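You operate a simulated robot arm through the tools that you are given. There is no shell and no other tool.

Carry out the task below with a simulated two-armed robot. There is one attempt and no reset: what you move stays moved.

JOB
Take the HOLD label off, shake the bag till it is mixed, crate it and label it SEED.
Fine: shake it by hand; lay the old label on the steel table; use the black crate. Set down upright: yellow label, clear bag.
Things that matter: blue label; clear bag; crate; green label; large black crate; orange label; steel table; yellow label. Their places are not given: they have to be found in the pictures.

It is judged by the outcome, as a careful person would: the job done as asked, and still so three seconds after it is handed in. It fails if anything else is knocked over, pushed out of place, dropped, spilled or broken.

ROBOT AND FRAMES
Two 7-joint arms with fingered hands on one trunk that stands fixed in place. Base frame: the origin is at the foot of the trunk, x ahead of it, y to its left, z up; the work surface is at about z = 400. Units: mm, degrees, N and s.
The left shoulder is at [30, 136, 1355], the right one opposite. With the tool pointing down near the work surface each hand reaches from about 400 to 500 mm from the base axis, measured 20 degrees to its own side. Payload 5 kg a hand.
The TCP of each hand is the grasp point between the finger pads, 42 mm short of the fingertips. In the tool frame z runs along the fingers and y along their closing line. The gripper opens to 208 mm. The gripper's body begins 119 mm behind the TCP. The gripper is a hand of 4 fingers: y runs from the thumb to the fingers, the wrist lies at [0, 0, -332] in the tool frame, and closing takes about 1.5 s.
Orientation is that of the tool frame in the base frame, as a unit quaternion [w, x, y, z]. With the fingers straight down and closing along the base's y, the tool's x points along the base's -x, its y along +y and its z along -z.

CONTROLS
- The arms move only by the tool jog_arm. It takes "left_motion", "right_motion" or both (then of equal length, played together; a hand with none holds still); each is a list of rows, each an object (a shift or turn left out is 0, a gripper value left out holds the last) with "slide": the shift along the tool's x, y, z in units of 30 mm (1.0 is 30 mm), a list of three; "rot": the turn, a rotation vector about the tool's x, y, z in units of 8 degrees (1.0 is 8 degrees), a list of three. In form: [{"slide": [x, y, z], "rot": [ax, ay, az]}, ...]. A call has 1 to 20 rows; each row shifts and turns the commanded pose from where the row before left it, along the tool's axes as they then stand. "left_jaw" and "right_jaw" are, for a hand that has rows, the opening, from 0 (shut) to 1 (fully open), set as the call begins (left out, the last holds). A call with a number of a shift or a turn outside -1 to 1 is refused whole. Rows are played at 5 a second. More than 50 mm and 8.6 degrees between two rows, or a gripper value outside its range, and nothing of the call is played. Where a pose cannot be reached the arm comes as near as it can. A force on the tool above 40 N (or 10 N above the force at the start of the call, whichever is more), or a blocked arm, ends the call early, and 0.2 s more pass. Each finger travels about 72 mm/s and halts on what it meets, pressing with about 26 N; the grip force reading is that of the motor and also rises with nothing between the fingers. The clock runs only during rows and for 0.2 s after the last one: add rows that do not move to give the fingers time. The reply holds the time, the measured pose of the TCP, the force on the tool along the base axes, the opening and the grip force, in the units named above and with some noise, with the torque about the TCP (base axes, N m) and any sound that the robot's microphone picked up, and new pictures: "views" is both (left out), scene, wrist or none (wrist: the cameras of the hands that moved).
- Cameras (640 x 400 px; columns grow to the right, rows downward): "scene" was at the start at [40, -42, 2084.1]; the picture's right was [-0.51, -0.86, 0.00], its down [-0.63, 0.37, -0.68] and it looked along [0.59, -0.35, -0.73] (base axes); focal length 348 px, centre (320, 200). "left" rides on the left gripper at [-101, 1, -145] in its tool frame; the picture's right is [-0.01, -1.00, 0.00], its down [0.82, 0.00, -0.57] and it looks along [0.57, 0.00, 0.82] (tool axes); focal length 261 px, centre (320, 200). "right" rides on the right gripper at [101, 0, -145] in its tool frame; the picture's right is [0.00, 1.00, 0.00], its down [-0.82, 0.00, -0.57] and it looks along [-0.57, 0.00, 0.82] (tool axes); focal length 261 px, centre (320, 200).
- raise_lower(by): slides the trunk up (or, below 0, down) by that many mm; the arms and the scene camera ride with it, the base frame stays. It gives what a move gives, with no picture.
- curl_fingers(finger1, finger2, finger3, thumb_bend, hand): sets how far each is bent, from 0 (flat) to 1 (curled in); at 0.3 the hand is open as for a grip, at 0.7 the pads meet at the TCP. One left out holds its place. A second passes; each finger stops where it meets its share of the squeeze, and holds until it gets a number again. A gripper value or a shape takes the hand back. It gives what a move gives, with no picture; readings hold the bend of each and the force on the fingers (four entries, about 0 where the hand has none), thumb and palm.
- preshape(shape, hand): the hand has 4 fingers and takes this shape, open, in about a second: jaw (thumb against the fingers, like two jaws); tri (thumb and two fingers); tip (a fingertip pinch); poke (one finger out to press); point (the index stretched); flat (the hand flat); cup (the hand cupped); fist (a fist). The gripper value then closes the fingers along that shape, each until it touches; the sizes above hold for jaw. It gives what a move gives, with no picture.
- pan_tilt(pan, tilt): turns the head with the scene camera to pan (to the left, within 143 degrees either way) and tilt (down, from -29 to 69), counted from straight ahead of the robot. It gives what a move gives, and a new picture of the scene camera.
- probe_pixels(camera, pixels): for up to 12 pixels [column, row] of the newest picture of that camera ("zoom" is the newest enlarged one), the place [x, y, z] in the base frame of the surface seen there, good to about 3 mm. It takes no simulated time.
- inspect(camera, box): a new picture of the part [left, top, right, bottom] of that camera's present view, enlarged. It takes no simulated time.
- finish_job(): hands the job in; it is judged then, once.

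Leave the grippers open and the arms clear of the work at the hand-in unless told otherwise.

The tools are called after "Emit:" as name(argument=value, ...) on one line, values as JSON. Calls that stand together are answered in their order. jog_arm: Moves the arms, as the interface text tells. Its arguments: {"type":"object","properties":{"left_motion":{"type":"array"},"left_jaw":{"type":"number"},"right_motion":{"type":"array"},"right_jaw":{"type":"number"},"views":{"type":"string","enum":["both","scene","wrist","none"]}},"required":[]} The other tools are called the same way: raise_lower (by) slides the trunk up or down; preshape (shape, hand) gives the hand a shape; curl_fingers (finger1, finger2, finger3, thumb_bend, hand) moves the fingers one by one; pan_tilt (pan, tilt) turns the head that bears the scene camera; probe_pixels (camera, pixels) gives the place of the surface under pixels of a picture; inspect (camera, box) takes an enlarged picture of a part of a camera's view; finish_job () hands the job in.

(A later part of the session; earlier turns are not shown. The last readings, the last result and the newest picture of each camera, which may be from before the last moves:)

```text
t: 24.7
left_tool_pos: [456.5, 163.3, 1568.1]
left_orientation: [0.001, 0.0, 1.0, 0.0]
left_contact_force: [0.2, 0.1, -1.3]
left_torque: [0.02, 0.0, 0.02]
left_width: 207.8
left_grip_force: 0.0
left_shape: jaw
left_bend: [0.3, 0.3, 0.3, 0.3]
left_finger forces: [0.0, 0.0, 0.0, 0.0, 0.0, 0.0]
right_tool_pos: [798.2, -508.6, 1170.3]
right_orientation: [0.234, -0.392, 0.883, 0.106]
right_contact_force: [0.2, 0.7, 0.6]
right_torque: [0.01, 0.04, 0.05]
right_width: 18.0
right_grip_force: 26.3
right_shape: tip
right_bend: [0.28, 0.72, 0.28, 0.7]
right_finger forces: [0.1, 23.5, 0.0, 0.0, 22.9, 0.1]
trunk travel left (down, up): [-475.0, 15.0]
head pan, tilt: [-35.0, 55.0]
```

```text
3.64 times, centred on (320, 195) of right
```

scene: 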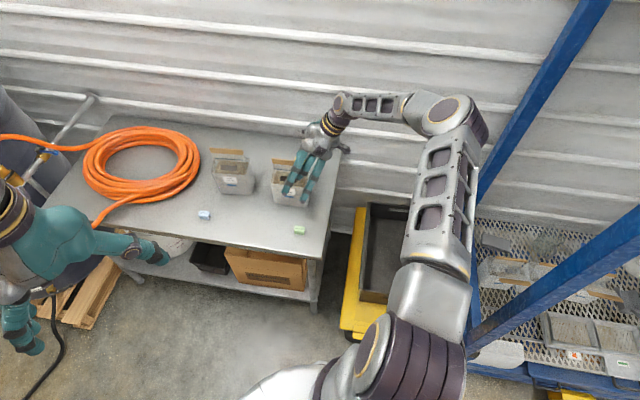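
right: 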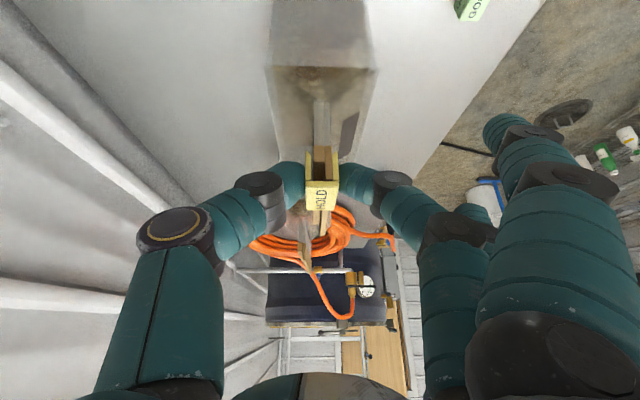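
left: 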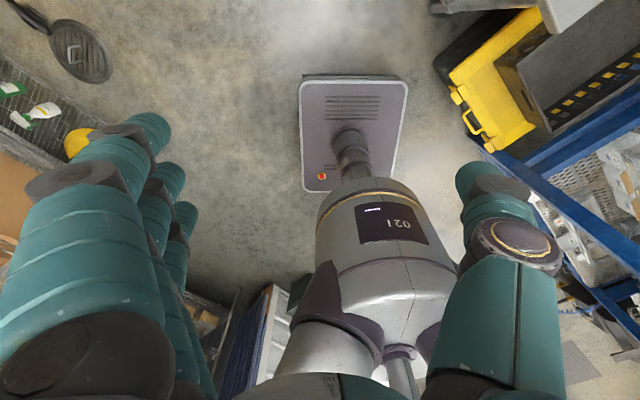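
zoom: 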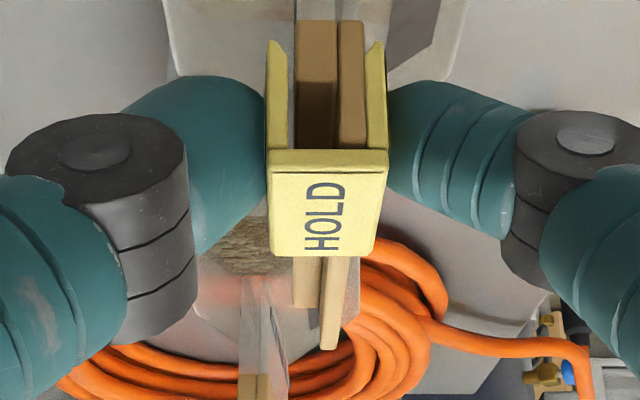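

The label is now held squarely (18 mm, ~23 N). I lift straight up 60 mm slowly and check that the bag stays.

Emit:
jog_arm(right_motion=[{"slide": [-0.17, 0, -0.29]}, {"slide": [-0.17, 0, -0.29]}, {"slide": [-0.17, 0, -0.29]}, {"slide": [-0.17, 0, -0.29]}, {"slide": [-0.17, 0, -0.29]}, {"slide": [-0.17, 0, -0.29]}])

Emit:
inspect(camera="right", box=[232, 110, 408, 220])

```text
t: 26.1
left_tool_pos: [456.3, 163.5, 1568.5]
left_orientation: [0.0, 0.0, 1.0, 0.0]
left_contact_force: [0.8, 0.7, -0.5]
left_torque: [-0.02, -0.03, 0.0]
left_width: 208.0
left_grip_force: 0.0
left_shape: jaw
left_bend: [0.3, 0.3, 0.3, 0.3]
left_finger forces: [0.0, 0.1, 0.1, 0.0, 0.1, 0.0]
right_tool_pos: [799.9, -507.2, 1232.2]
right_orientation: [0.235, -0.392, 0.883, 0.106]
right_contact_force: [-0.2, -0.1, -0.7]
right_torque: [-0.03, 0.0, 0.0]
right_width: 17.6
right_grip_force: 25.7
right_shape: tip
right_bend: [0.28, 0.72, 0.28, 0.7]
right_finger forces: [0.0, 23.4, 0.1, 0.0, 23.4, 0.0]
trunk travel left (down, up): [-475.0, 15.0]
head pan, tilt: [-35.0, 55.0]
```

scene: 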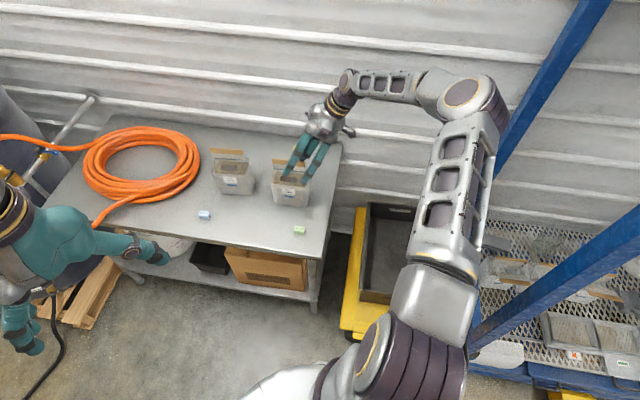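
right: 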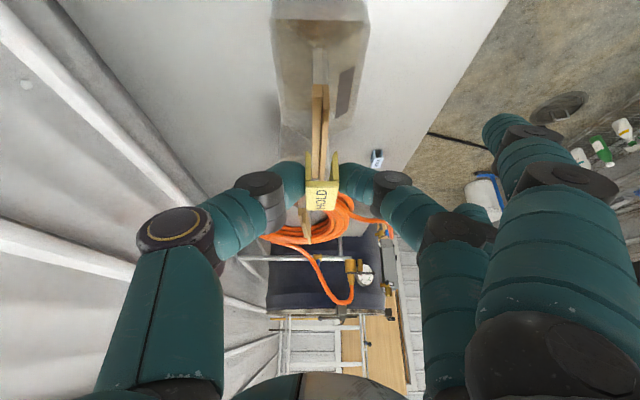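

```text
3.64 times, centred on (320, 165) of right
```

zoom: 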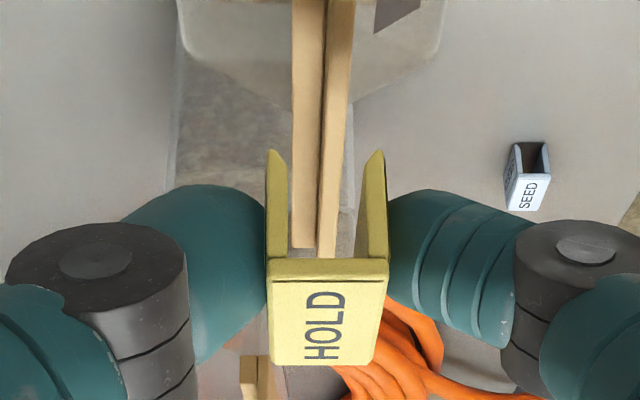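

The HOLD label is free and the bag stands. Before laying it down I check how low the two idle fingertips reach (scene pixels ≈(283,177), (305,183)).

Emit:
inspect(camera="scene", box=[250, 120, 346, 190])

Emit:
probe_pixels(camera="scene", pixels=[[284, 175], [286, 170], [307, 182], [309, 176], [299, 168], [204, 213], [204, 217], [299, 228], [299, 233], [250, 230], [270, 215], [230, 215]])

```text
5.71 times, centred on (298, 155) of scene
```

zoom: 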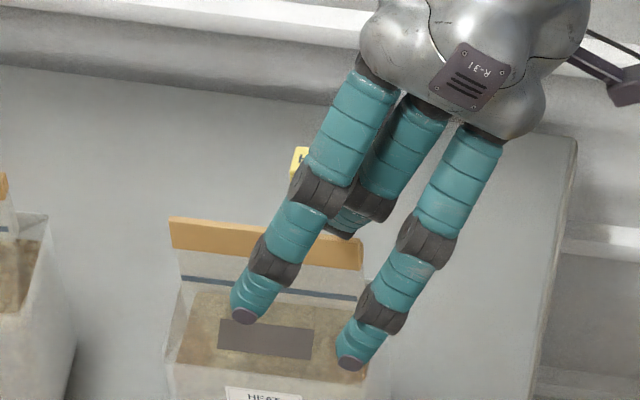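

```text
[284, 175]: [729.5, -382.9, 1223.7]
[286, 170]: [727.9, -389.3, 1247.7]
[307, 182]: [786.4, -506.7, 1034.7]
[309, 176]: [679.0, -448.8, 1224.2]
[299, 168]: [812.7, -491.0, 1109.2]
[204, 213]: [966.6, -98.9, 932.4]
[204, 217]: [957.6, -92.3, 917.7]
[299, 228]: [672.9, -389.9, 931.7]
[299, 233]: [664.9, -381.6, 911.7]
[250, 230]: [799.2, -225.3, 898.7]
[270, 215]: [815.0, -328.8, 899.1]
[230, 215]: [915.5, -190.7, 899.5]
```

The idle fingertips are only ~15 mm below the TCP and flared to the robot's side, so the label bottom will touch first. I carry the label to the free spot in front of the gap between the bags (about (805,-227)), stopping about 60 mm above the table.

Emit:
jog_arm(right_motion=[{"slide": [-0.635, 0.68, 0.367]}, {"slide": [-0.635, 0.68, 0.367]}, {"slide": [-0.635, 0.68, 0.367]}, {"slide": [-0.635, 0.68, 0.367]}, {"slide": [-0.635, 0.68, 0.367]}, {"slide": [-0.635, 0.68, 0.367]}, {"slide": [-0.635, 0.68, 0.367]}, {"slide": [-0.635, 0.68, 0.367]}, {"slide": [-0.635, 0.68, 0.367]}, {"slide": [0.483, 0, 0.837]}, {"slide": [0.483, 0, 0.837]}, {"slide": [0.483, 0, 0.837]}, {"slide": [0.483, 0, 0.837]}, {"slide": [0.483, 0, 0.837]}, {"slide": [0.483, 0, 0.837]}, {"slide": [0.483, 0, 0.837]}, {"slide": [0.483, 0, 0.837]}, {}])

Emit:
inspect(camera="scene", box=[180, 130, 340, 250])

Emit:
inspect(camera="right", box=[232, 110, 408, 220])

```text
t: 29.9
left_tool_pos: [455.4, 162.1, 1569.0]
left_orientation: [-0.001, -0.001, 1.0, 0.0]
left_contact_force: [-0.9, -1.0, -0.1]
left_torque: [-0.01, -0.06, -0.01]
left_width: 208.2
left_grip_force: 0.1
left_shape: jaw
left_bend: [0.3, 0.3, 0.3, 0.3]
left_finger forces: [0.0, 0.0, 0.1, 0.0, 0.1, 0.1]
right_tool_pos: [796.1, -239.9, 1002.0]
right_orientation: [0.236, -0.392, 0.883, 0.105]
right_contact_force: [-1.2, -0.7, 0.5]
right_torque: [-0.03, -0.02, 0.02]
right_width: 17.7
right_grip_force: 26.0
right_shape: tip
right_bend: [0.28, 0.72, 0.28, 0.7]
right_finger forces: [0.0, 23.2, 0.0, 0.1, 23.1, 0.0]
trunk travel left (down, up): [-475.0, 15.0]
head pan, tilt: [-35.0, 55.0]
```

scene: 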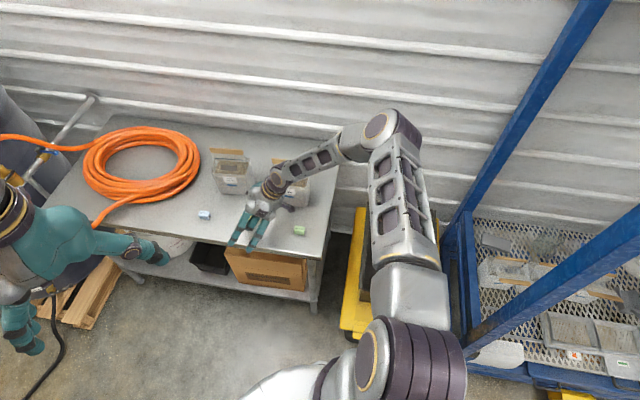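
right: 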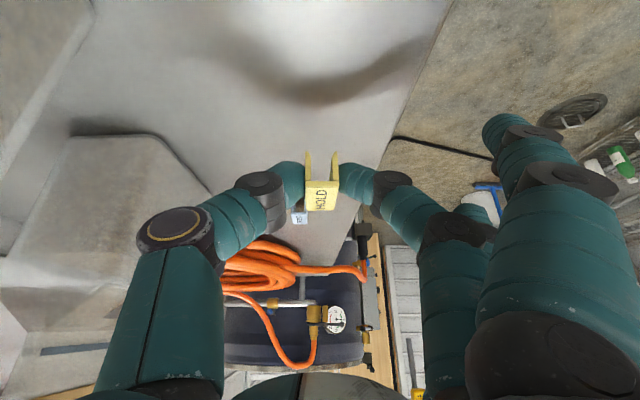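

```text
3.33 times, centred on (260, 190) of scene
```

zoom: 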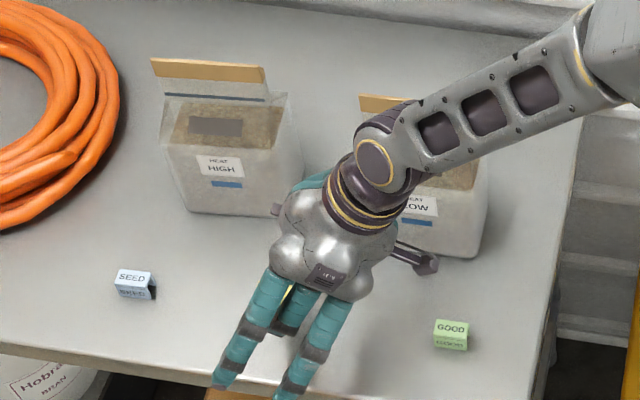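

```text
3.64 times, centred on (320, 165) of right
```

zoom: 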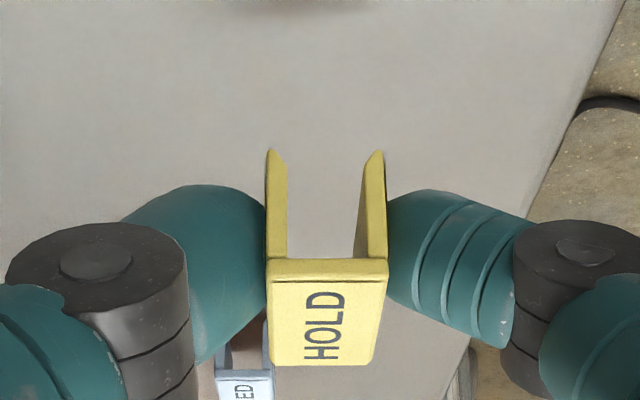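

The label hangs level about 60 mm over the table. The forearm passes over the LOW bag, so I check its height there before going down.

Emit:
probe_pixels(camera="scene", pixels=[[281, 172], [295, 168], [310, 163], [330, 153], [345, 142], [285, 196], [288, 205], [275, 160], [280, 162], [248, 222], [235, 240], [255, 240]])

Emit:
probe_pixels(camera="right", pixels=[[310, 160], [333, 158], [308, 185], [335, 185], [312, 207], [332, 207], [320, 195], [300, 217]])

```text
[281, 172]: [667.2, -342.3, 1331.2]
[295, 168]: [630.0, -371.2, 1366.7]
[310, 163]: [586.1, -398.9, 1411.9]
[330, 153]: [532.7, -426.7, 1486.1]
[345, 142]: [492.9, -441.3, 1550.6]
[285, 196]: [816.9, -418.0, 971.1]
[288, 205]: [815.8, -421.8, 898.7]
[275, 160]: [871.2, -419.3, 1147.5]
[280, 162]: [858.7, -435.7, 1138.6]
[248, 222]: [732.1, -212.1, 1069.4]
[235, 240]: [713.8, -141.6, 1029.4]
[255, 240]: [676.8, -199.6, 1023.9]
```

```text
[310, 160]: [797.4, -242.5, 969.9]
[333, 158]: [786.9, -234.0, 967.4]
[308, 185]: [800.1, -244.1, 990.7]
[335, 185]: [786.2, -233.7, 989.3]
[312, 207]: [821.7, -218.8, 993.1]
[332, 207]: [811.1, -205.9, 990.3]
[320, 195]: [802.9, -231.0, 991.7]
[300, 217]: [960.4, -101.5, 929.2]
```

The forearm is on the robot's side, well clear. The label's top is at z≈991, its bottom about 963. I descend 60 mm.

Emit:
jog_arm(right_motion=[{"slide": [0.25, 0, 0.433]}, {"slide": [0.25, 0, 0.433]}, {"slide": [0.25, 0, 0.433]}, {"slide": [0.25, 0, 0.433]}, {}, {}], views="wrist")

Emit:
probe_pixels(camera="right", pixels=[[308, 185], [335, 185], [312, 207], [332, 207], [310, 155], [333, 155], [320, 150], [320, 130]])

```text
t: 31.3
left_tool_pos: [455.6, 163.7, 1568.7]
left_orientation: [0.001, 0.0, 1.0, 0.0]
left_contact_force: [-0.5, -0.1, -0.1]
left_torque: [0.01, -0.05, 0.03]
left_width: 208.2
left_grip_force: 0.0
left_shape: jaw
left_bend: [0.3, 0.3, 0.3, 0.3]
left_finger forces: [0.0, 0.0, 0.1, 0.0, 0.0, 0.0]
right_tool_pos: [796.1, -236.0, 941.3]
right_orientation: [0.236, -0.392, 0.883, 0.106]
right_contact_force: [1.6, -3.1, 14.0]
right_torque: [-0.2, -0.54, -0.07]
right_width: 18.4
right_grip_force: 26.1
right_shape: tip
right_bend: [0.28, 0.72, 0.28, 0.7]
right_finger forces: [0.0, 25.7, 0.0, 0.0, 40.2, 0.0]
trunk travel left (down, up): [-475.0, 15.0]
head pan, tilt: [-35.0, 55.0]
```

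right: 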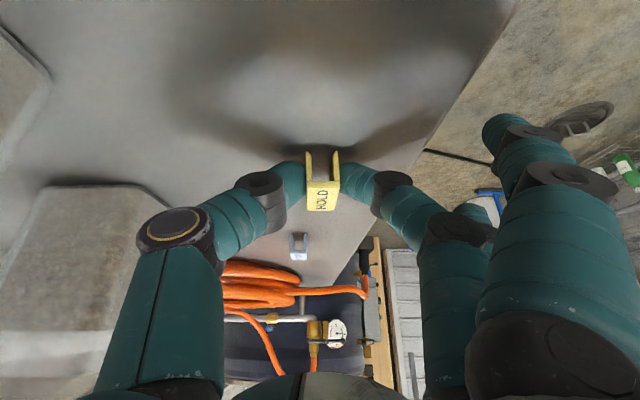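

```text
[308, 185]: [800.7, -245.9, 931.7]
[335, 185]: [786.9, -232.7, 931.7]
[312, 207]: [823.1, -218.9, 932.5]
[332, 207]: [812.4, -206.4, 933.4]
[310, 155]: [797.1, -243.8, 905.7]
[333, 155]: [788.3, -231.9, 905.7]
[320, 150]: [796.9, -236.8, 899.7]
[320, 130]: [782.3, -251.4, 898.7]
```

The label touches the table (14 N up, its top at z≈932 like the other labels). I ease up 1 mm, then open the pinch.

Emit:
jog_arm(right_motion=[{"slide": [-0.017, 0, -0.029]}, {}], views="none")

Emit:
jog_arm(right_motion=[{}, {}, {}, {}, {}], right_jaw=0.4, views="wrist")

```text
t: 31.9
left_tool_pos: [455.0, 162.5, 1568.8]
left_orientation: [0.001, 0.001, 1.0, 0.0]
left_contact_force: [-0.7, -0.3, 0.0]
left_torque: [0.01, -0.04, -0.01]
left_width: 208.1
left_grip_force: 0.1
left_shape: jaw
left_bend: [0.3, 0.3, 0.3, 0.3]
left_finger forces: [0.0, 0.1, 0.0, 0.1, 0.0, 0.0]
right_tool_pos: [795.6, -237.1, 942.7]
right_orientation: [0.234, -0.392, 0.883, 0.105]
right_contact_force: [3.9, -1.1, 13.3]
right_torque: [-0.15, -0.58, -0.03]
right_width: 18.6
right_grip_force: 25.8
right_shape: tip
right_bend: [0.28, 0.72, 0.28, 0.7]
right_finger forces: [0.0, 25.2, 0.0, 0.1, 38.9, 0.1]
trunk travel left (down, up): [-475.0, 15.0]
head pan, tilt: [-35.0, 55.0]
```

```text
t: 33.1
left_tool_pos: [455.2, 162.8, 1568.5]
left_orientation: [0.001, 0.0, 1.0, 0.0]
left_contact_force: [1.0, -0.6, 0.0]
left_torque: [0.01, 0.0, 0.02]
left_width: 208.1
left_grip_force: 0.1
left_shape: jaw
left_bend: [0.3, 0.3, 0.3, 0.3]
left_finger forces: [0.0, 0.1, 0.0, 0.1, 0.0, 0.1]
right_tool_pos: [794.7, -236.7, 941.9]
right_orientation: [0.234, -0.392, 0.883, 0.105]
right_contact_force: [-2.7, 1.8, 9.0]
right_torque: [-0.08, -0.31, 0.03]
right_width: 80.5
right_grip_force: 0.1
right_shape: tip
right_bend: [0.06, 0.73, 0.06, 0.71]
right_finger forces: [0.0, 1.1, 0.0, 0.0, 7.8, 0.0]
trunk travel left (down, up): [-475.0, 15.0]
head pan, tilt: [-35.0, 55.0]
```

right: 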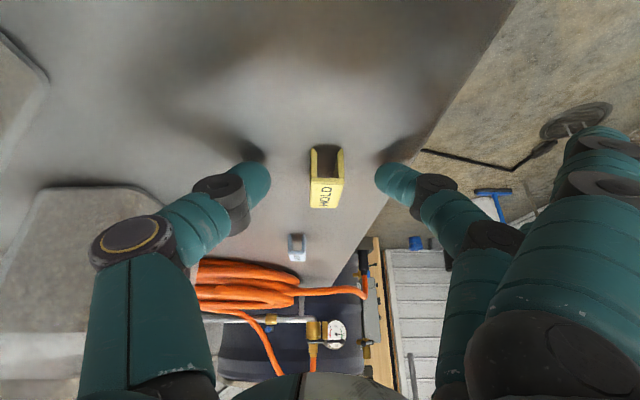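

The HOLD label stands upright on the table at about (805,-225). I lift straight up 320 mm, then move over the middle of the LOW bag's bar.

Emit:
jog_arm(right_motion=[{"slide": [-0.485, 0, -0.84]}, {"slide": [-0.485, 0, -0.84]}, {"slide": [-0.485, 0, -0.84]}, {"slide": [-0.485, 0, -0.84]}, {"slide": [-0.485, 0, -0.84]}, {"slide": [-0.485, 0, -0.84]}, {"slide": [-0.485, 0, -0.84]}, {"slide": [-0.485, 0, -0.84]}, {"slide": [-0.485, 0, -0.84]}, {"slide": [-0.485, 0, -0.84]}, {"slide": [-0.485, 0, -0.84]}, {"slide": [0.56, -0.864, -0.324]}, {"slide": [0.56, -0.864, -0.324]}, {"slide": [0.56, -0.864, -0.324]}, {"slide": [0.56, -0.864, -0.324]}, {"slide": [0.56, -0.864, -0.324]}, {"slide": [0.56, -0.864, -0.324]}, {"slide": [0.56, -0.864, -0.324]}])

Emit:
preshape(hand="right", shape="jaw")

Emit:
inspect(camera="scene", box=[180, 130, 340, 250])

```text
t: 36.9
left_tool_pos: [457.6, 162.1, 1567.0]
left_orientation: [0.0, 0.0, 1.0, 0.0]
left_contact_force: [0.0, 0.1, 0.2]
left_torque: [0.13, 0.06, -0.03]
left_width: 208.2
left_grip_force: 0.1
left_shape: jaw
left_bend: [0.3, 0.3, 0.3, 0.3]
left_finger forces: [0.0, 0.1, 0.0, 0.1, 0.0, 0.1]
right_tool_pos: [840.6, -462.9, 1260.5]
right_orientation: [0.234, -0.393, 0.883, 0.107]
right_contact_force: [0.7, -0.5, 0.2]
right_torque: [-0.02, 0.07, -0.02]
right_width: 83.2
right_grip_force: 0.1
right_shape: tip
right_bend: [0.05, 0.73, 0.05, 0.7]
right_finger forces: [0.0, 0.0, 0.1, 0.1, 0.0, 0.1]
trunk travel left (down, up): [-475.0, 15.0]
head pan, tilt: [-35.0, 55.0]
```

scene: 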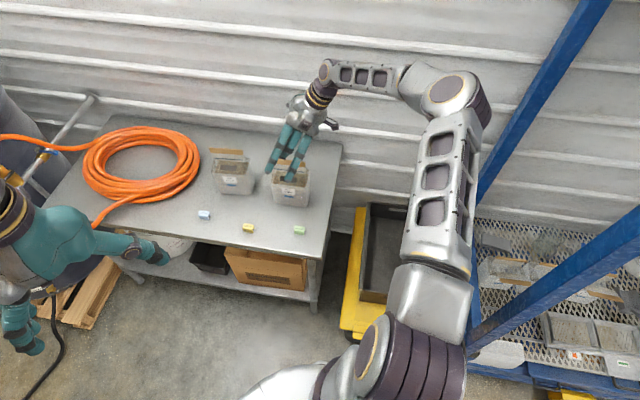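
right: 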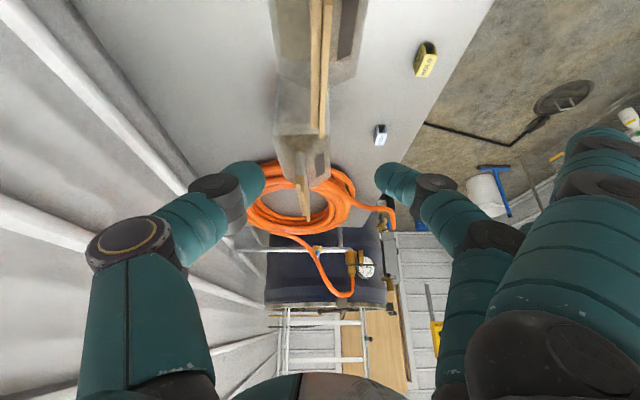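

```text
t: 37.8
left_tool_pos: [455.5, 163.9, 1567.3]
left_orientation: [0.0, 0.001, 1.0, 0.0]
left_contact_force: [-0.1, 0.4, 0.4]
left_torque: [0.01, -0.01, -0.01]
left_width: 208.0
left_grip_force: 0.0
left_shape: jaw
left_bend: [0.3, 0.3, 0.3, 0.3]
left_finger forces: [0.0, 0.0, 0.0, 0.0, 0.0, 0.1]
right_tool_pos: [839.0, -461.7, 1261.8]
right_orientation: [0.233, -0.392, 0.884, 0.105]
right_contact_force: [-0.4, -0.2, 0.3]
right_torque: [-0.02, -0.02, -0.03]
right_width: 208.1
right_grip_force: 0.0
right_shape: jaw
right_bend: [0.3, 0.3, 0.3, 0.3]
right_finger forces: [0.0, 0.0, 0.0, 0.0, 0.0, 0.0]
trunk travel left (down, up): [-475.0, 15.0]
head pan, tilt: [-35.0, 55.0]
```

```text
3.33 times, centred on (260, 190) of scene
```

zoom: 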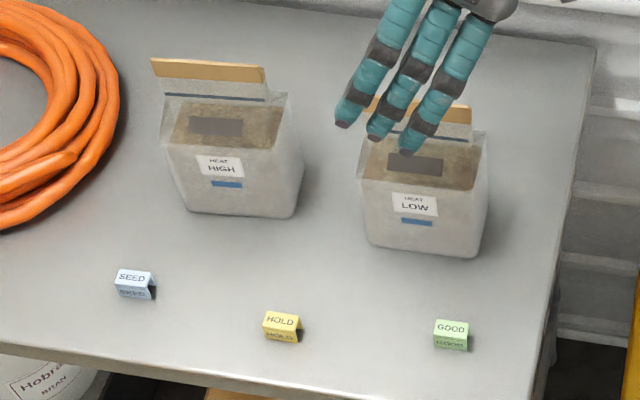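

HOLD now stands on the table between SEED and GOOD. The bar runs under the hand at columns 310–327, centred. I reduce the tilt to 20° and lower the jaw around the bar.

Emit:
jog_arm(right_motion=[{"rot": [0, 0.625, 0]}, {"rot": [0, 0.625, 0]}, {"slide": [0.276, 0, 0.758]}, {"slide": [0.276, 0, 0.758]}, {"slide": [0.276, 0, 0.758]}, {"slide": [0.276, 0, 0.758]}, {"slide": [0.276, 0, 0.758]}, {}], right_jaw=1)

Emit:
inspect(camera="right", box=[200, 100, 440, 250])

Emit:
inspect(camera="scene", box=[230, 110, 370, 220])

```text
t: 39.6
left_tool_pos: [455.4, 162.5, 1567.8]
left_orientation: [0.0, 0.0, 1.0, -0.001]
left_contact_force: [-0.1, 1.6, -0.6]
left_torque: [0.04, -0.05, -0.01]
left_width: 207.6
left_grip_force: 0.1
left_shape: jaw
left_bend: [0.3, 0.3, 0.3, 0.3]
left_finger forces: [0.0, 0.1, 0.0, 0.0, 0.0, 0.0]
right_tool_pos: [836.1, -461.4, 1142.5]
right_orientation: [0.157, -0.4, 0.9, 0.071]
right_contact_force: [0.2, 0.6, 0.4]
right_torque: [-0.05, 0.01, -0.01]
right_width: 208.0
right_grip_force: 0.1
right_shape: jaw
right_bend: [0.3, 0.3, 0.3, 0.3]
right_finger forces: [0.0, 0.0, 0.1, 0.0, 0.0, 0.1]
trunk travel left (down, up): [-475.0, 15.0]
head pan, tilt: [-35.0, 55.0]
```

scene: 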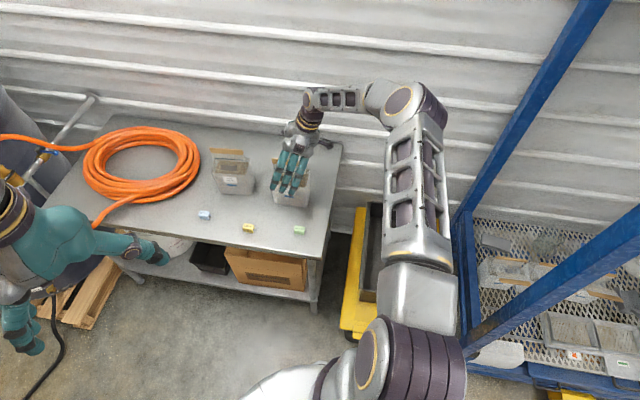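
right: 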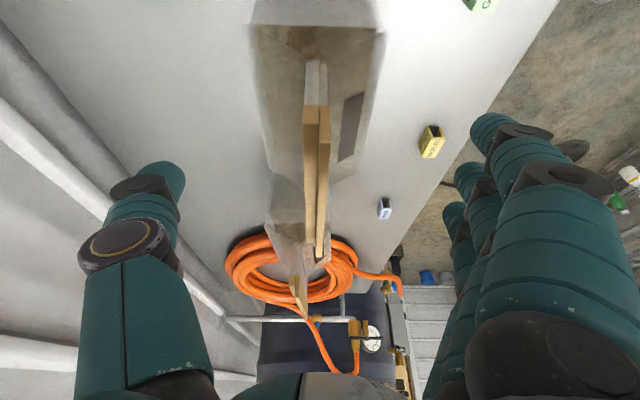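

```text
2.67 times, centred on (320, 175) of right
```

zoom: 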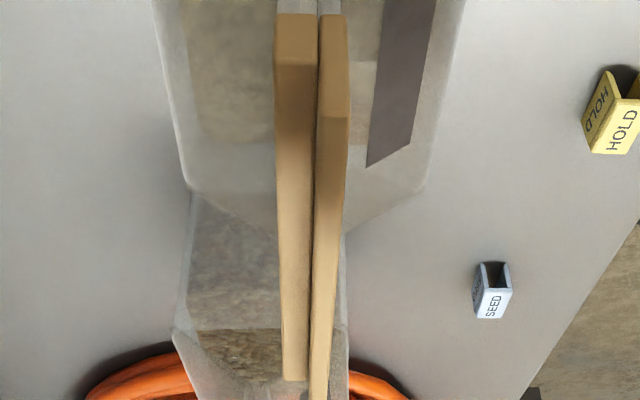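

```text
3.64 times, centred on (300, 165) of scene
```

zoom: 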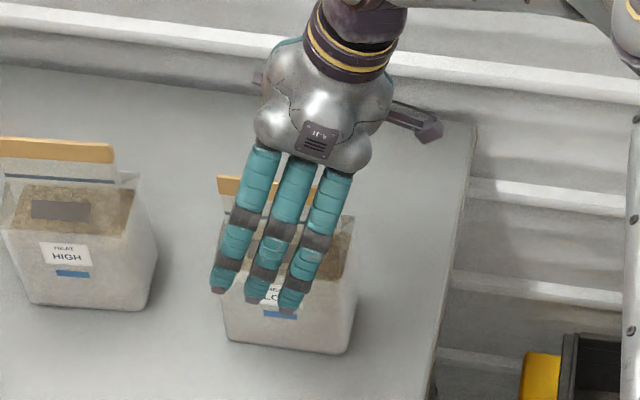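

The bar passes through the grasp point, about 2–3 mm to the thumb side. I shift by that and close the jaw on the bar.

Emit:
jog_arm(right_motion=[{"slide": [0, -0.08, 0]}, {}], views="none")

Emit:
jog_arm(right_motion=[{}, {}, {}, {}, {}, {}, {}, {}, {}, {}], right_jaw=0)

Emit:
inspect(camera="right", box=[200, 100, 440, 250])

Emit:
inspect(camera="scene", box=[230, 110, 370, 220])

```text
t: 40.2
left_tool_pos: [456.1, 162.7, 1568.2]
left_orientation: [0.0, 0.0, 1.0, 0.0]
left_contact_force: [0.2, 0.3, 0.8]
left_torque: [-0.01, -0.04, -0.03]
left_width: 207.7
left_grip_force: 0.1
left_shape: jaw
left_bend: [0.3, 0.3, 0.3, 0.3]
left_finger forces: [0.0, 0.1, 0.0, 0.1, 0.1, 0.0]
right_tool_pos: [839.2, -461.7, 1141.4]
right_orientation: [0.157, -0.4, 0.9, 0.072]
right_contact_force: [0.2, -0.2, 0.8]
right_torque: [0.03, -0.02, -0.02]
right_width: 207.9
right_grip_force: 0.1
right_shape: jaw
right_bend: [0.3, 0.3, 0.3, 0.3]
right_finger forces: [0.0, 0.0, 0.0, 0.0, 0.1, 0.0]
trunk travel left (down, up): [-475.0, 15.0]
head pan, tilt: [-35.0, 55.0]
```

```text
t: 42.4
left_tool_pos: [456.1, 162.8, 1566.6]
left_orientation: [0.0, 0.0, 1.0, 0.0]
left_contact_force: [0.1, 0.1, 0.4]
left_torque: [0.02, 0.01, -0.01]
left_width: 207.7
left_grip_force: 0.1
left_shape: jaw
left_bend: [0.3, 0.3, 0.3, 0.3]
left_finger forces: [0.0, 0.1, 0.0, 0.1, 0.0, 0.0]
right_tool_pos: [839.5, -460.8, 1140.8]
right_orientation: [0.156, -0.4, 0.9, 0.072]
right_contact_force: [1.4, 0.4, -0.7]
right_torque: [-0.02, 0.04, 0.01]
right_width: 8.4
right_grip_force: 26.0
right_shape: jaw
right_bend: [0.71, 0.71, 0.69, 0.7]
right_finger forces: [7.2, 7.3, 7.0, 0.0, 22.8, 0.0]
trunk travel left (down, up): [-475.0, 15.0]
head pan, tilt: [-35.0, 55.0]
```

scene: 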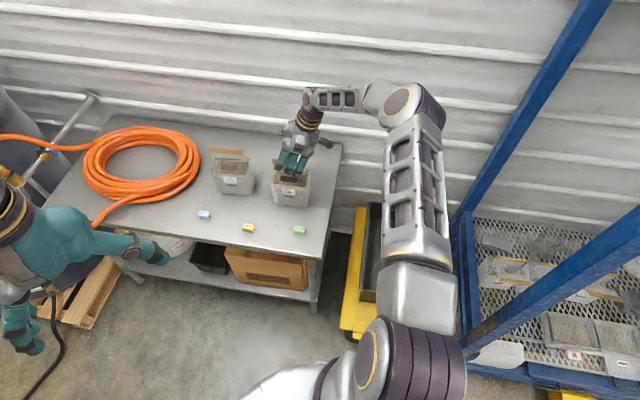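
right: 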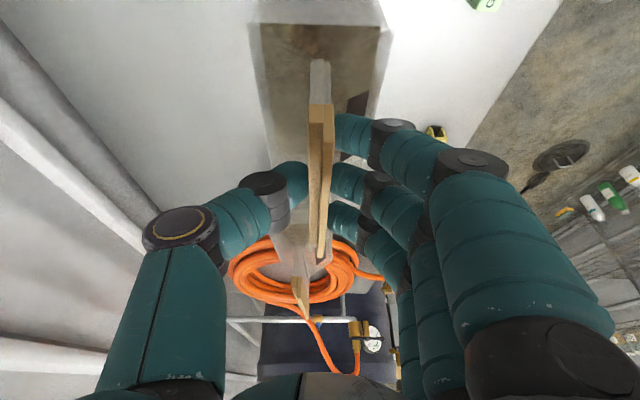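

```text
2.67 times, centred on (320, 175) of right
```

zoom: 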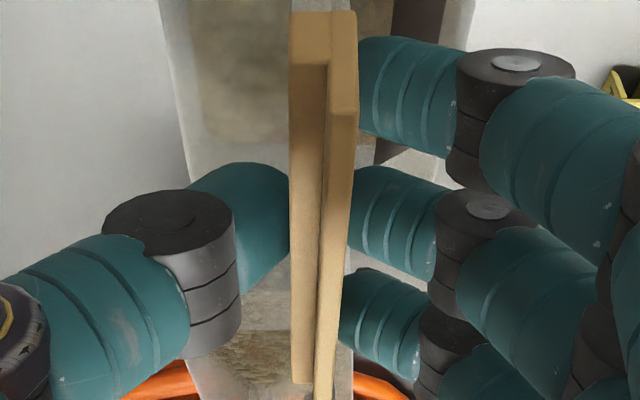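

```text
3.64 times, centred on (300, 165) of scene
```

zoom: 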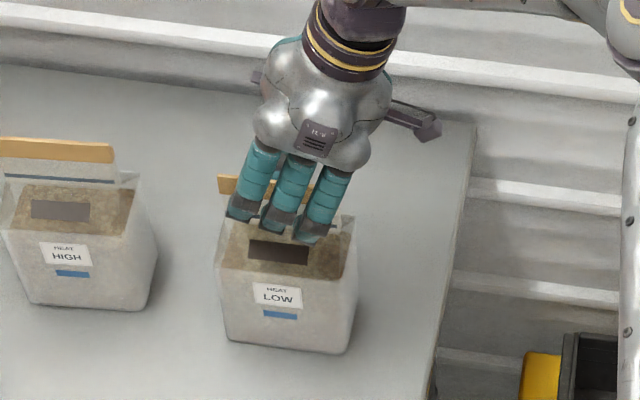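

The three fingers and thumb hold at or just under the bar (8 mm, 23 N), so the bar also rests on the fingertips. I lift 30 mm slowly and read the weight.

Emit:
jog_arm(right_motion=[{"slide": [-0.114, 0, -0.313]}, {"slide": [-0.114, 0, -0.313]}, {"slide": [-0.114, 0, -0.313]}, {}, {}])

Emit:
inspect(camera="scene", box=[230, 110, 370, 220])

Emit:
inspect(camera="right", box=[200, 0, 440, 250])

```text
t: 43.6
left_tool_pos: [456.7, 162.8, 1568.2]
left_orientation: [0.0, 0.0, 1.0, 0.0]
left_contact_force: [0.5, 0.1, 0.1]
left_torque: [-0.02, -0.04, 0.01]
left_width: 208.1
left_grip_force: 0.0
left_shape: jaw
left_bend: [0.3, 0.3, 0.3, 0.3]
left_finger forces: [0.0, 0.1, 0.1, 0.0, 0.0, 0.0]
right_tool_pos: [842.3, -463.9, 1169.2]
right_orientation: [0.156, -0.399, 0.901, 0.071]
right_contact_force: [0.5, -0.1, -12.4]
right_torque: [-0.02, 0.05, 0.02]
right_width: 7.8
right_grip_force: 25.7
right_shape: jaw
right_bend: [0.71, 0.68, 0.69, 0.7]
right_finger forces: [6.9, 7.0, 7.1, 0.1, 21.0, 0.1]
trunk travel left (down, up): [-475.0, 15.0]
head pan, tilt: [-35.0, 55.0]
```

scene: 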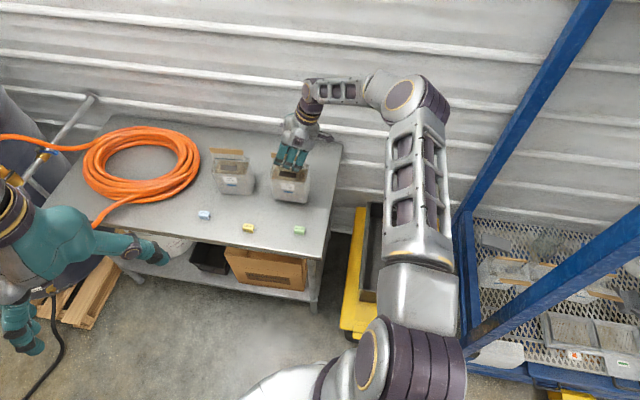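
right: 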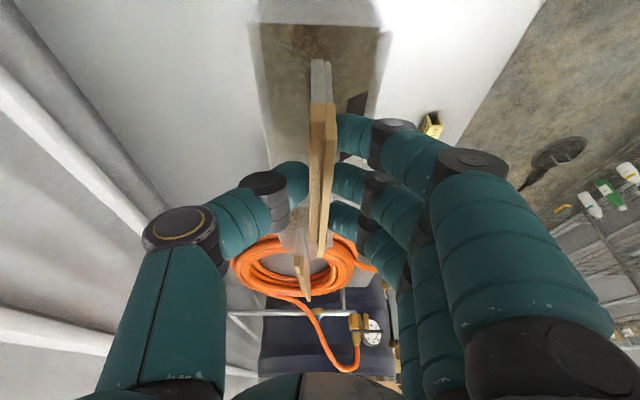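

```text
3.64 times, centred on (300, 165) of scene
```

zoom: 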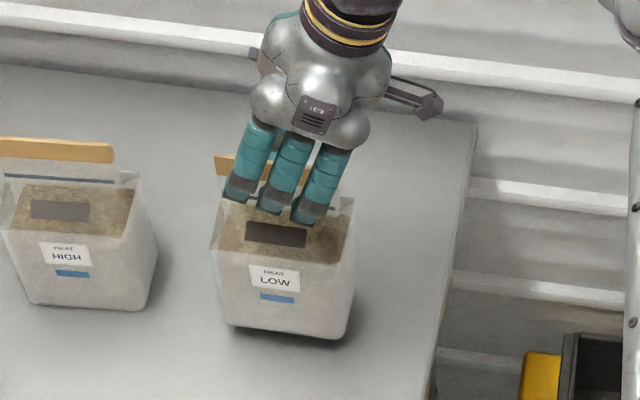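

```text
1.60 times, centred on (320, 125) of right
```

zoom: 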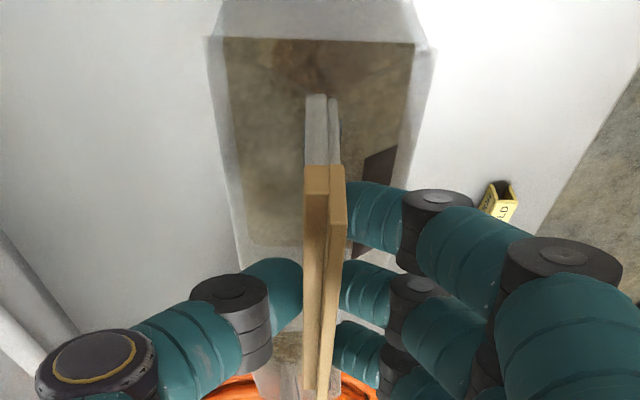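

The bag weighs about 1.25 kg and hangs steady. I lift it further and pull it back toward the robot, clear of everything, to have room to shake.

Emit:
jog_arm(right_motion=[{"slide": [-0.228, 0, -0.627]}, {"slide": [-0.285, 0, -0.783]}, {"slide": [-0.285, 0, -0.783]}, {"slide": [-0.228, 0.833, -0.627]}, {"slide": [-0.228, 0.833, -0.627]}, {"slide": [-0.228, 0.833, -0.627]}, {"slide": [-0.228, 0.833, -0.627]}, {"slide": [-0.228, 0.833, -0.627]}, {"slide": [-0.228, 0.833, -0.627]}, {}])

Emit:
inspect(camera="scene", box=[210, 90, 370, 230])

Emit:
inspect(camera="right", box=[200, 0, 440, 250])

```text
t: 45.8
left_tool_pos: [458.2, 161.8, 1566.6]
left_orientation: [0.0, 0.001, 1.0, 0.0]
left_contact_force: [0.7, -0.2, 0.4]
left_torque: [0.02, 0.04, -0.01]
left_width: 207.8
left_grip_force: 0.0
left_shape: jaw
left_bend: [0.3, 0.3, 0.3, 0.3]
left_finger forces: [0.0, 0.0, 0.0, 0.1, 0.1, 0.1]
right_tool_pos: [733.2, -360.2, 1359.4]
right_orientation: [0.157, -0.4, 0.9, 0.071]
right_contact_force: [1.8, -0.9, -13.1]
right_torque: [-0.01, 0.05, 0.03]
right_width: 7.3
right_grip_force: 26.1
right_shape: jaw
right_bend: [0.71, 0.69, 0.7, 0.7]
right_finger forces: [6.7, 6.8, 7.5, 0.0, 21.4, 0.1]
trunk travel left (down, up): [-475.0, 15.0]
head pan, tilt: [-35.0, 55.0]
```

scene: 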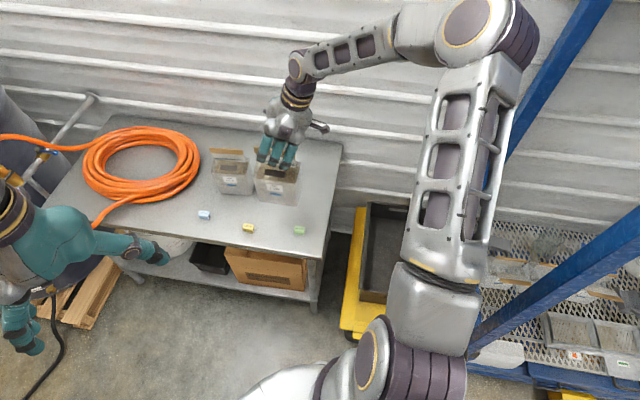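
right: 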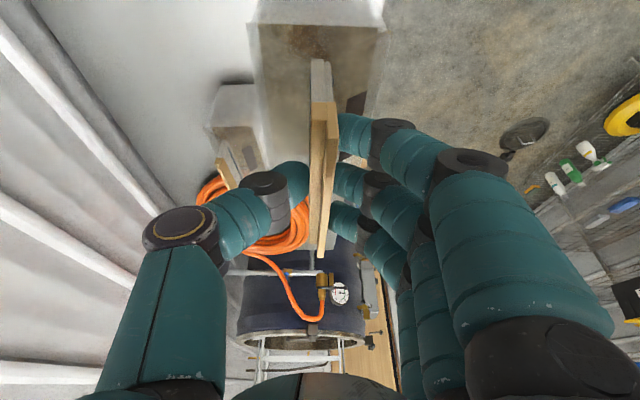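

```text
2.86 times, centred on (290, 160) of scene
```

zoom: 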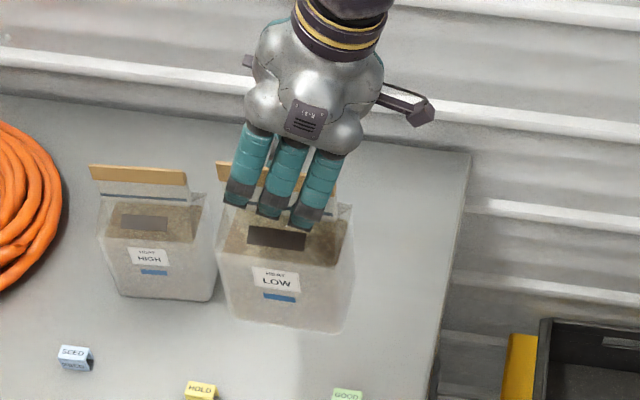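

```text
1.60 times, centred on (320, 125) of right
```

zoom: 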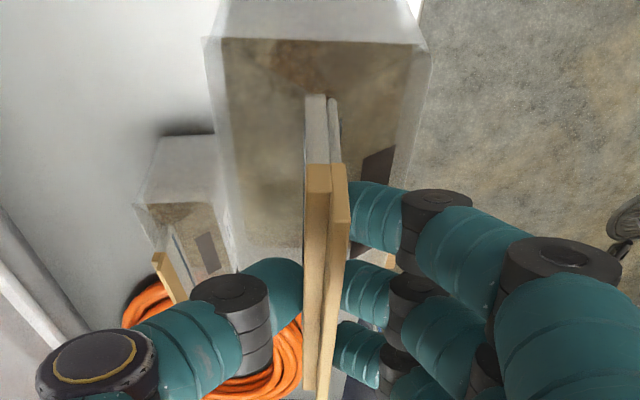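

Clear space around the bag. I shake it up and down, 30 mm per stroke, for 12 strokes, listening for sound and watching the contents.

Emit:
jog_arm(right_motion=[{"slide": [-0.342, 0, -0.94]}, {"slide": [0.342, 0, 0.94]}, {"slide": [-0.342, 0, -0.94]}, {"slide": [0.342, 0, 0.94]}, {"slide": [-0.342, 0, -0.94]}, {"slide": [0.342, 0, 0.94]}, {"slide": [-0.342, 0, -0.94]}, {"slide": [0.342, 0, 0.94]}, {"slide": [-0.342, 0, -0.94]}, {"slide": [0.342, 0, 0.94]}, {"slide": [-0.342, 0, -0.94]}, {"slide": [0.342, 0, 0.94]}])

Emit:
inspect(camera="scene", box=[210, 90, 370, 230])

Emit:
inspect(camera="right", box=[200, 0, 440, 250])

```text
t: 48.4
left_tool_pos: [457.3, 161.9, 1567.2]
left_orientation: [0.001, -0.001, 1.0, 0.0]
left_contact_force: [1.1, -0.7, -0.4]
left_torque: [0.1, 0.03, 0.0]
left_width: 207.7
left_grip_force: 0.0
left_shape: jaw
left_bend: [0.3, 0.3, 0.3, 0.3]
left_finger forces: [0.0, 0.1, 0.0, 0.1, 0.0, 0.1]
right_tool_pos: [731.2, -360.9, 1358.8]
right_orientation: [0.157, -0.399, 0.901, 0.071]
right_contact_force: [0.1, 0.3, -12.3]
right_torque: [0.09, 0.24, 0.06]
right_width: 6.9
right_grip_force: 26.1
right_shape: jaw
right_bend: [0.71, 0.69, 0.7, 0.7]
right_finger forces: [6.8, 6.5, 7.7, 0.0, 20.7, 0.0]
trunk travel left (down, up): [-475.0, 15.0]
head pan, tilt: [-35.0, 55.0]
```

scene: 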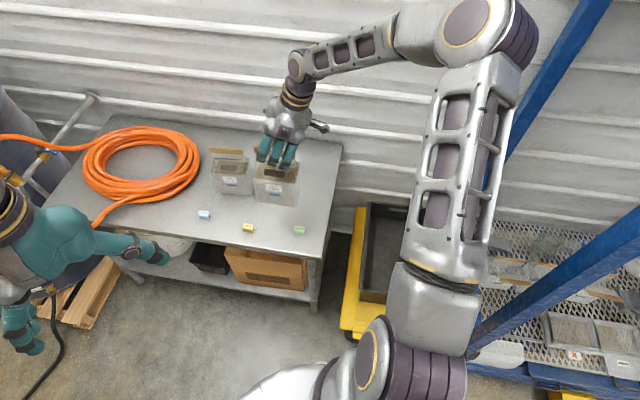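
right: 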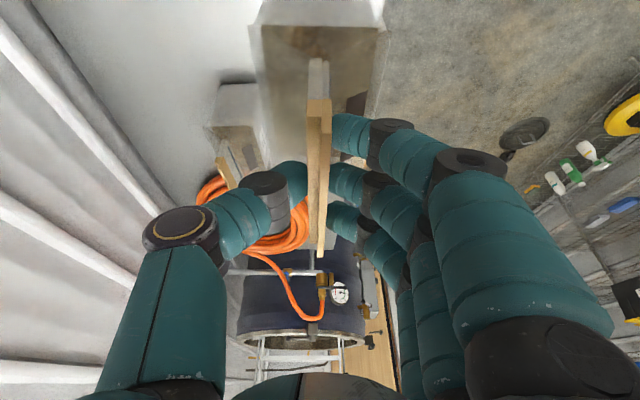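

```text
2.86 times, centred on (290, 160) of scene
```

zoom: 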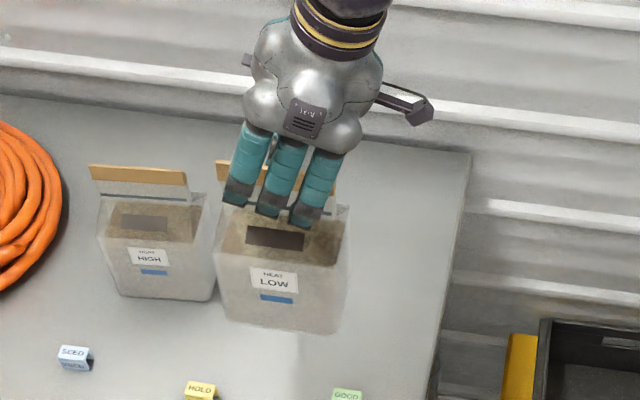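

```text
1.60 times, centred on (320, 125) of right
```

zoom: 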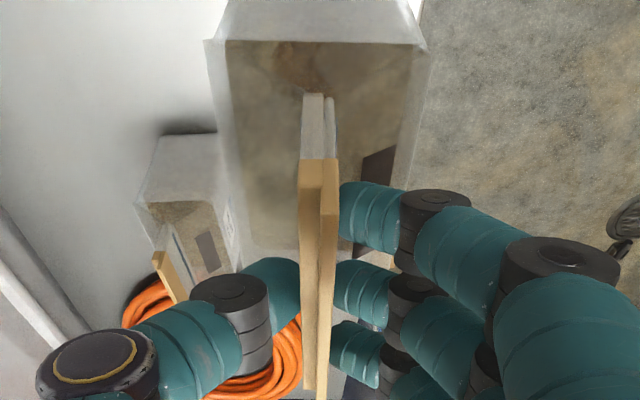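

No sound and hardly any visible change yet. I look closer at the contents through the bag.

Emit:
inspect(camera="scene", box=[245, 155, 309, 210])

Emit:
inspect(camera="scene", box=[200, 140, 264, 200])

Emit:
inspect(camera="right", box=[230, 0, 390, 100])

```text
7.27 times, centred on (277, 182) of scene
```

zoom: 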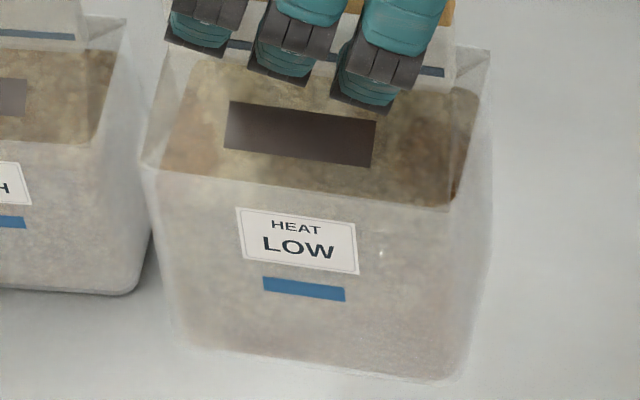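

```text
6.67 times, centred on (232, 170) of scene
```

zoom: 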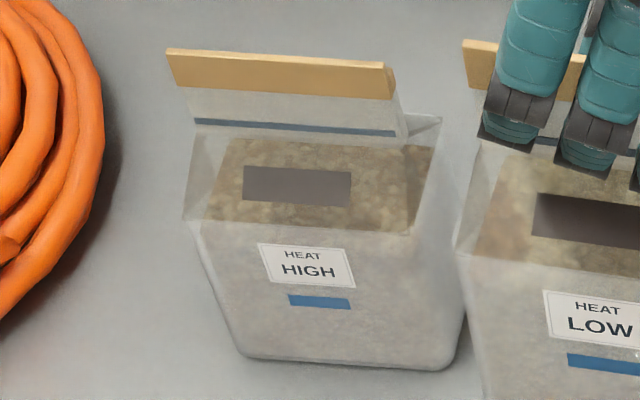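

```text
4.00 times, centred on (310, 50) of right
```

zoom: 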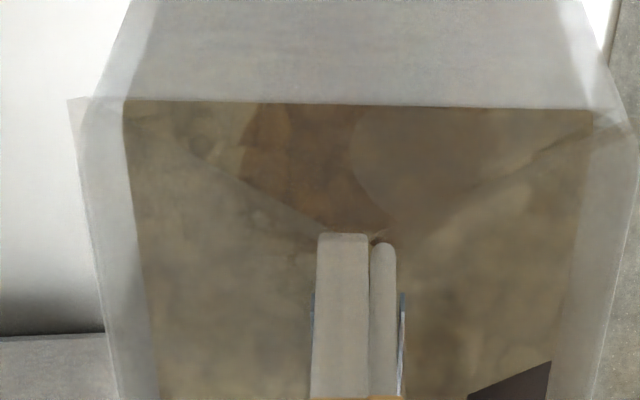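

The substrate visibly differs only a little so far. I go on with a harder shake: 20 strokes of about 42 mm, mixing vertical and sideways movement.

Emit:
jog_arm(right_motion=[{"slide": [-0.9, 0.4, -1.0]}, {"slide": [0.9, -0.4, 1.0]}, {"slide": [-0.9, -0.4, -1.0]}, {"slide": [0.9, 0.4, 1.0]}, {"slide": [-0.9, 0.4, -1.0]}, {"slide": [0.9, -0.4, 1.0]}, {"slide": [-0.9, -0.4, -1.0]}, {"slide": [0.9, 0.4, 1.0]}, {"slide": [-0.9, 0.4, -1.0]}, {"slide": [0.9, -0.4, 1.0]}, {"slide": [-0.9, -0.4, -1.0]}, {"slide": [0.9, 0.4, 1.0]}, {"slide": [-0.9, 0.4, -1.0]}, {"slide": [0.9, -0.4, 1.0]}, {"slide": [-0.9, -0.4, -1.0]}, {"slide": [0.9, 0.4, 1.0]}, {"slide": [-0.9, 0.4, -1.0]}, {"slide": [0.9, -0.4, 1.0]}, {"slide": [-0.9, -0.4, -1.0]}, {"slide": [0.9, 0.4, 1.0]}])

Emit:
inspect(camera="scene", box=[245, 155, 309, 210])

Emit:
inspect(camera="right", box=[230, 0, 390, 100])

```text
t: 52.6
left_tool_pos: [454.8, 162.6, 1567.4]
left_orientation: [0.001, 0.0, 1.0, 0.0]
left_contact_force: [-0.5, -1.4, 0.3]
left_torque: [0.06, -0.05, 0.04]
left_width: 207.7
left_grip_force: 0.1
left_shape: jaw
left_bend: [0.3, 0.3, 0.3, 0.3]
left_finger forces: [0.0, 0.1, 0.0, 0.0, 0.1, 0.1]
right_tool_pos: [732.3, -363.5, 1360.8]
right_orientation: [0.157, -0.4, 0.9, 0.071]
right_contact_force: [0.4, 0.6, 0.5]
right_torque: [-0.05, 0.02, 0.02]
right_width: 3.5
right_grip_force: 25.8
right_shape: jaw
right_bend: [0.72, 0.71, 0.72, 0.72]
right_finger forces: [0.0, 0.1, 0.0, 0.1, 0.1, 0.0]
trunk travel left (down, up): [-475.0, 15.0]
head pan, tilt: [-35.0, 55.0]
```

scene: 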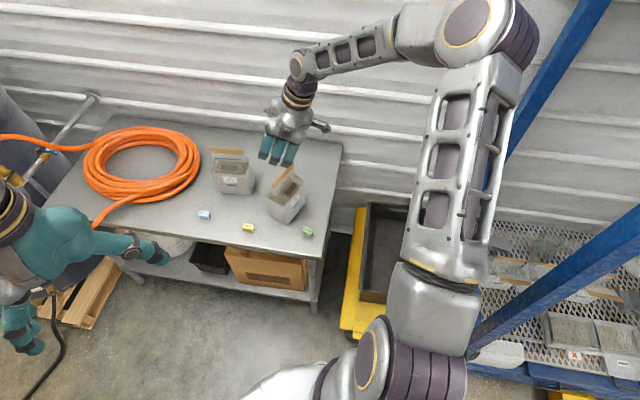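
right: 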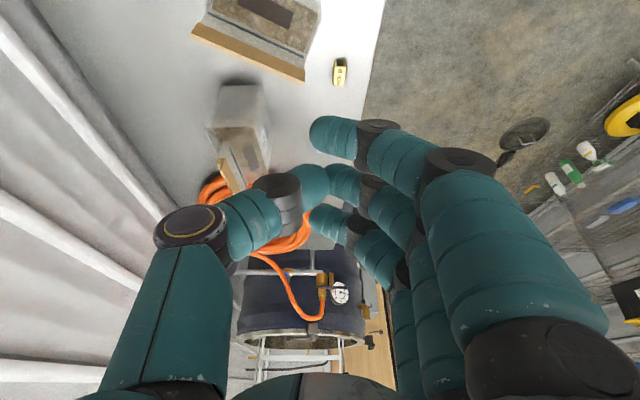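

```text
7.27 times, centred on (277, 182) of scene
```

zoom: 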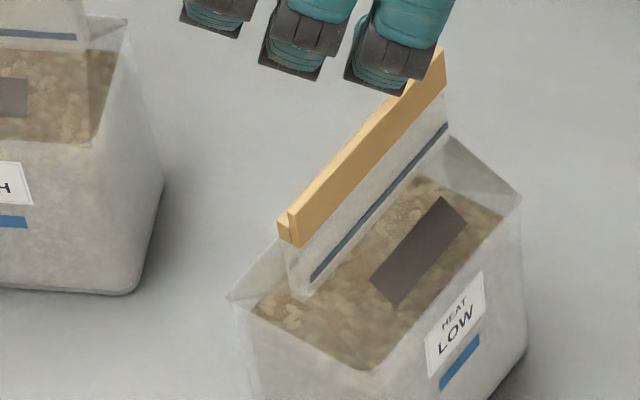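

```text
4.00 times, centred on (310, 50) of right
```

zoom: 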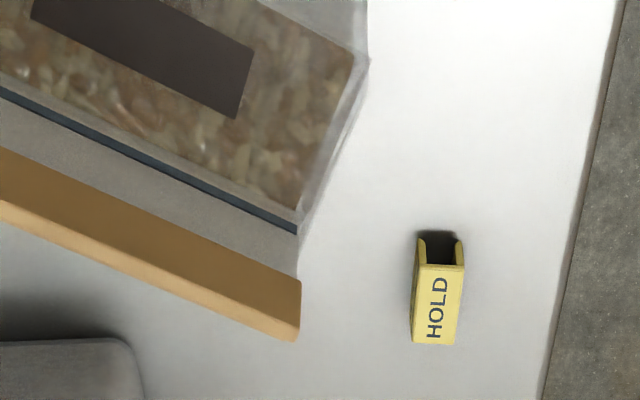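

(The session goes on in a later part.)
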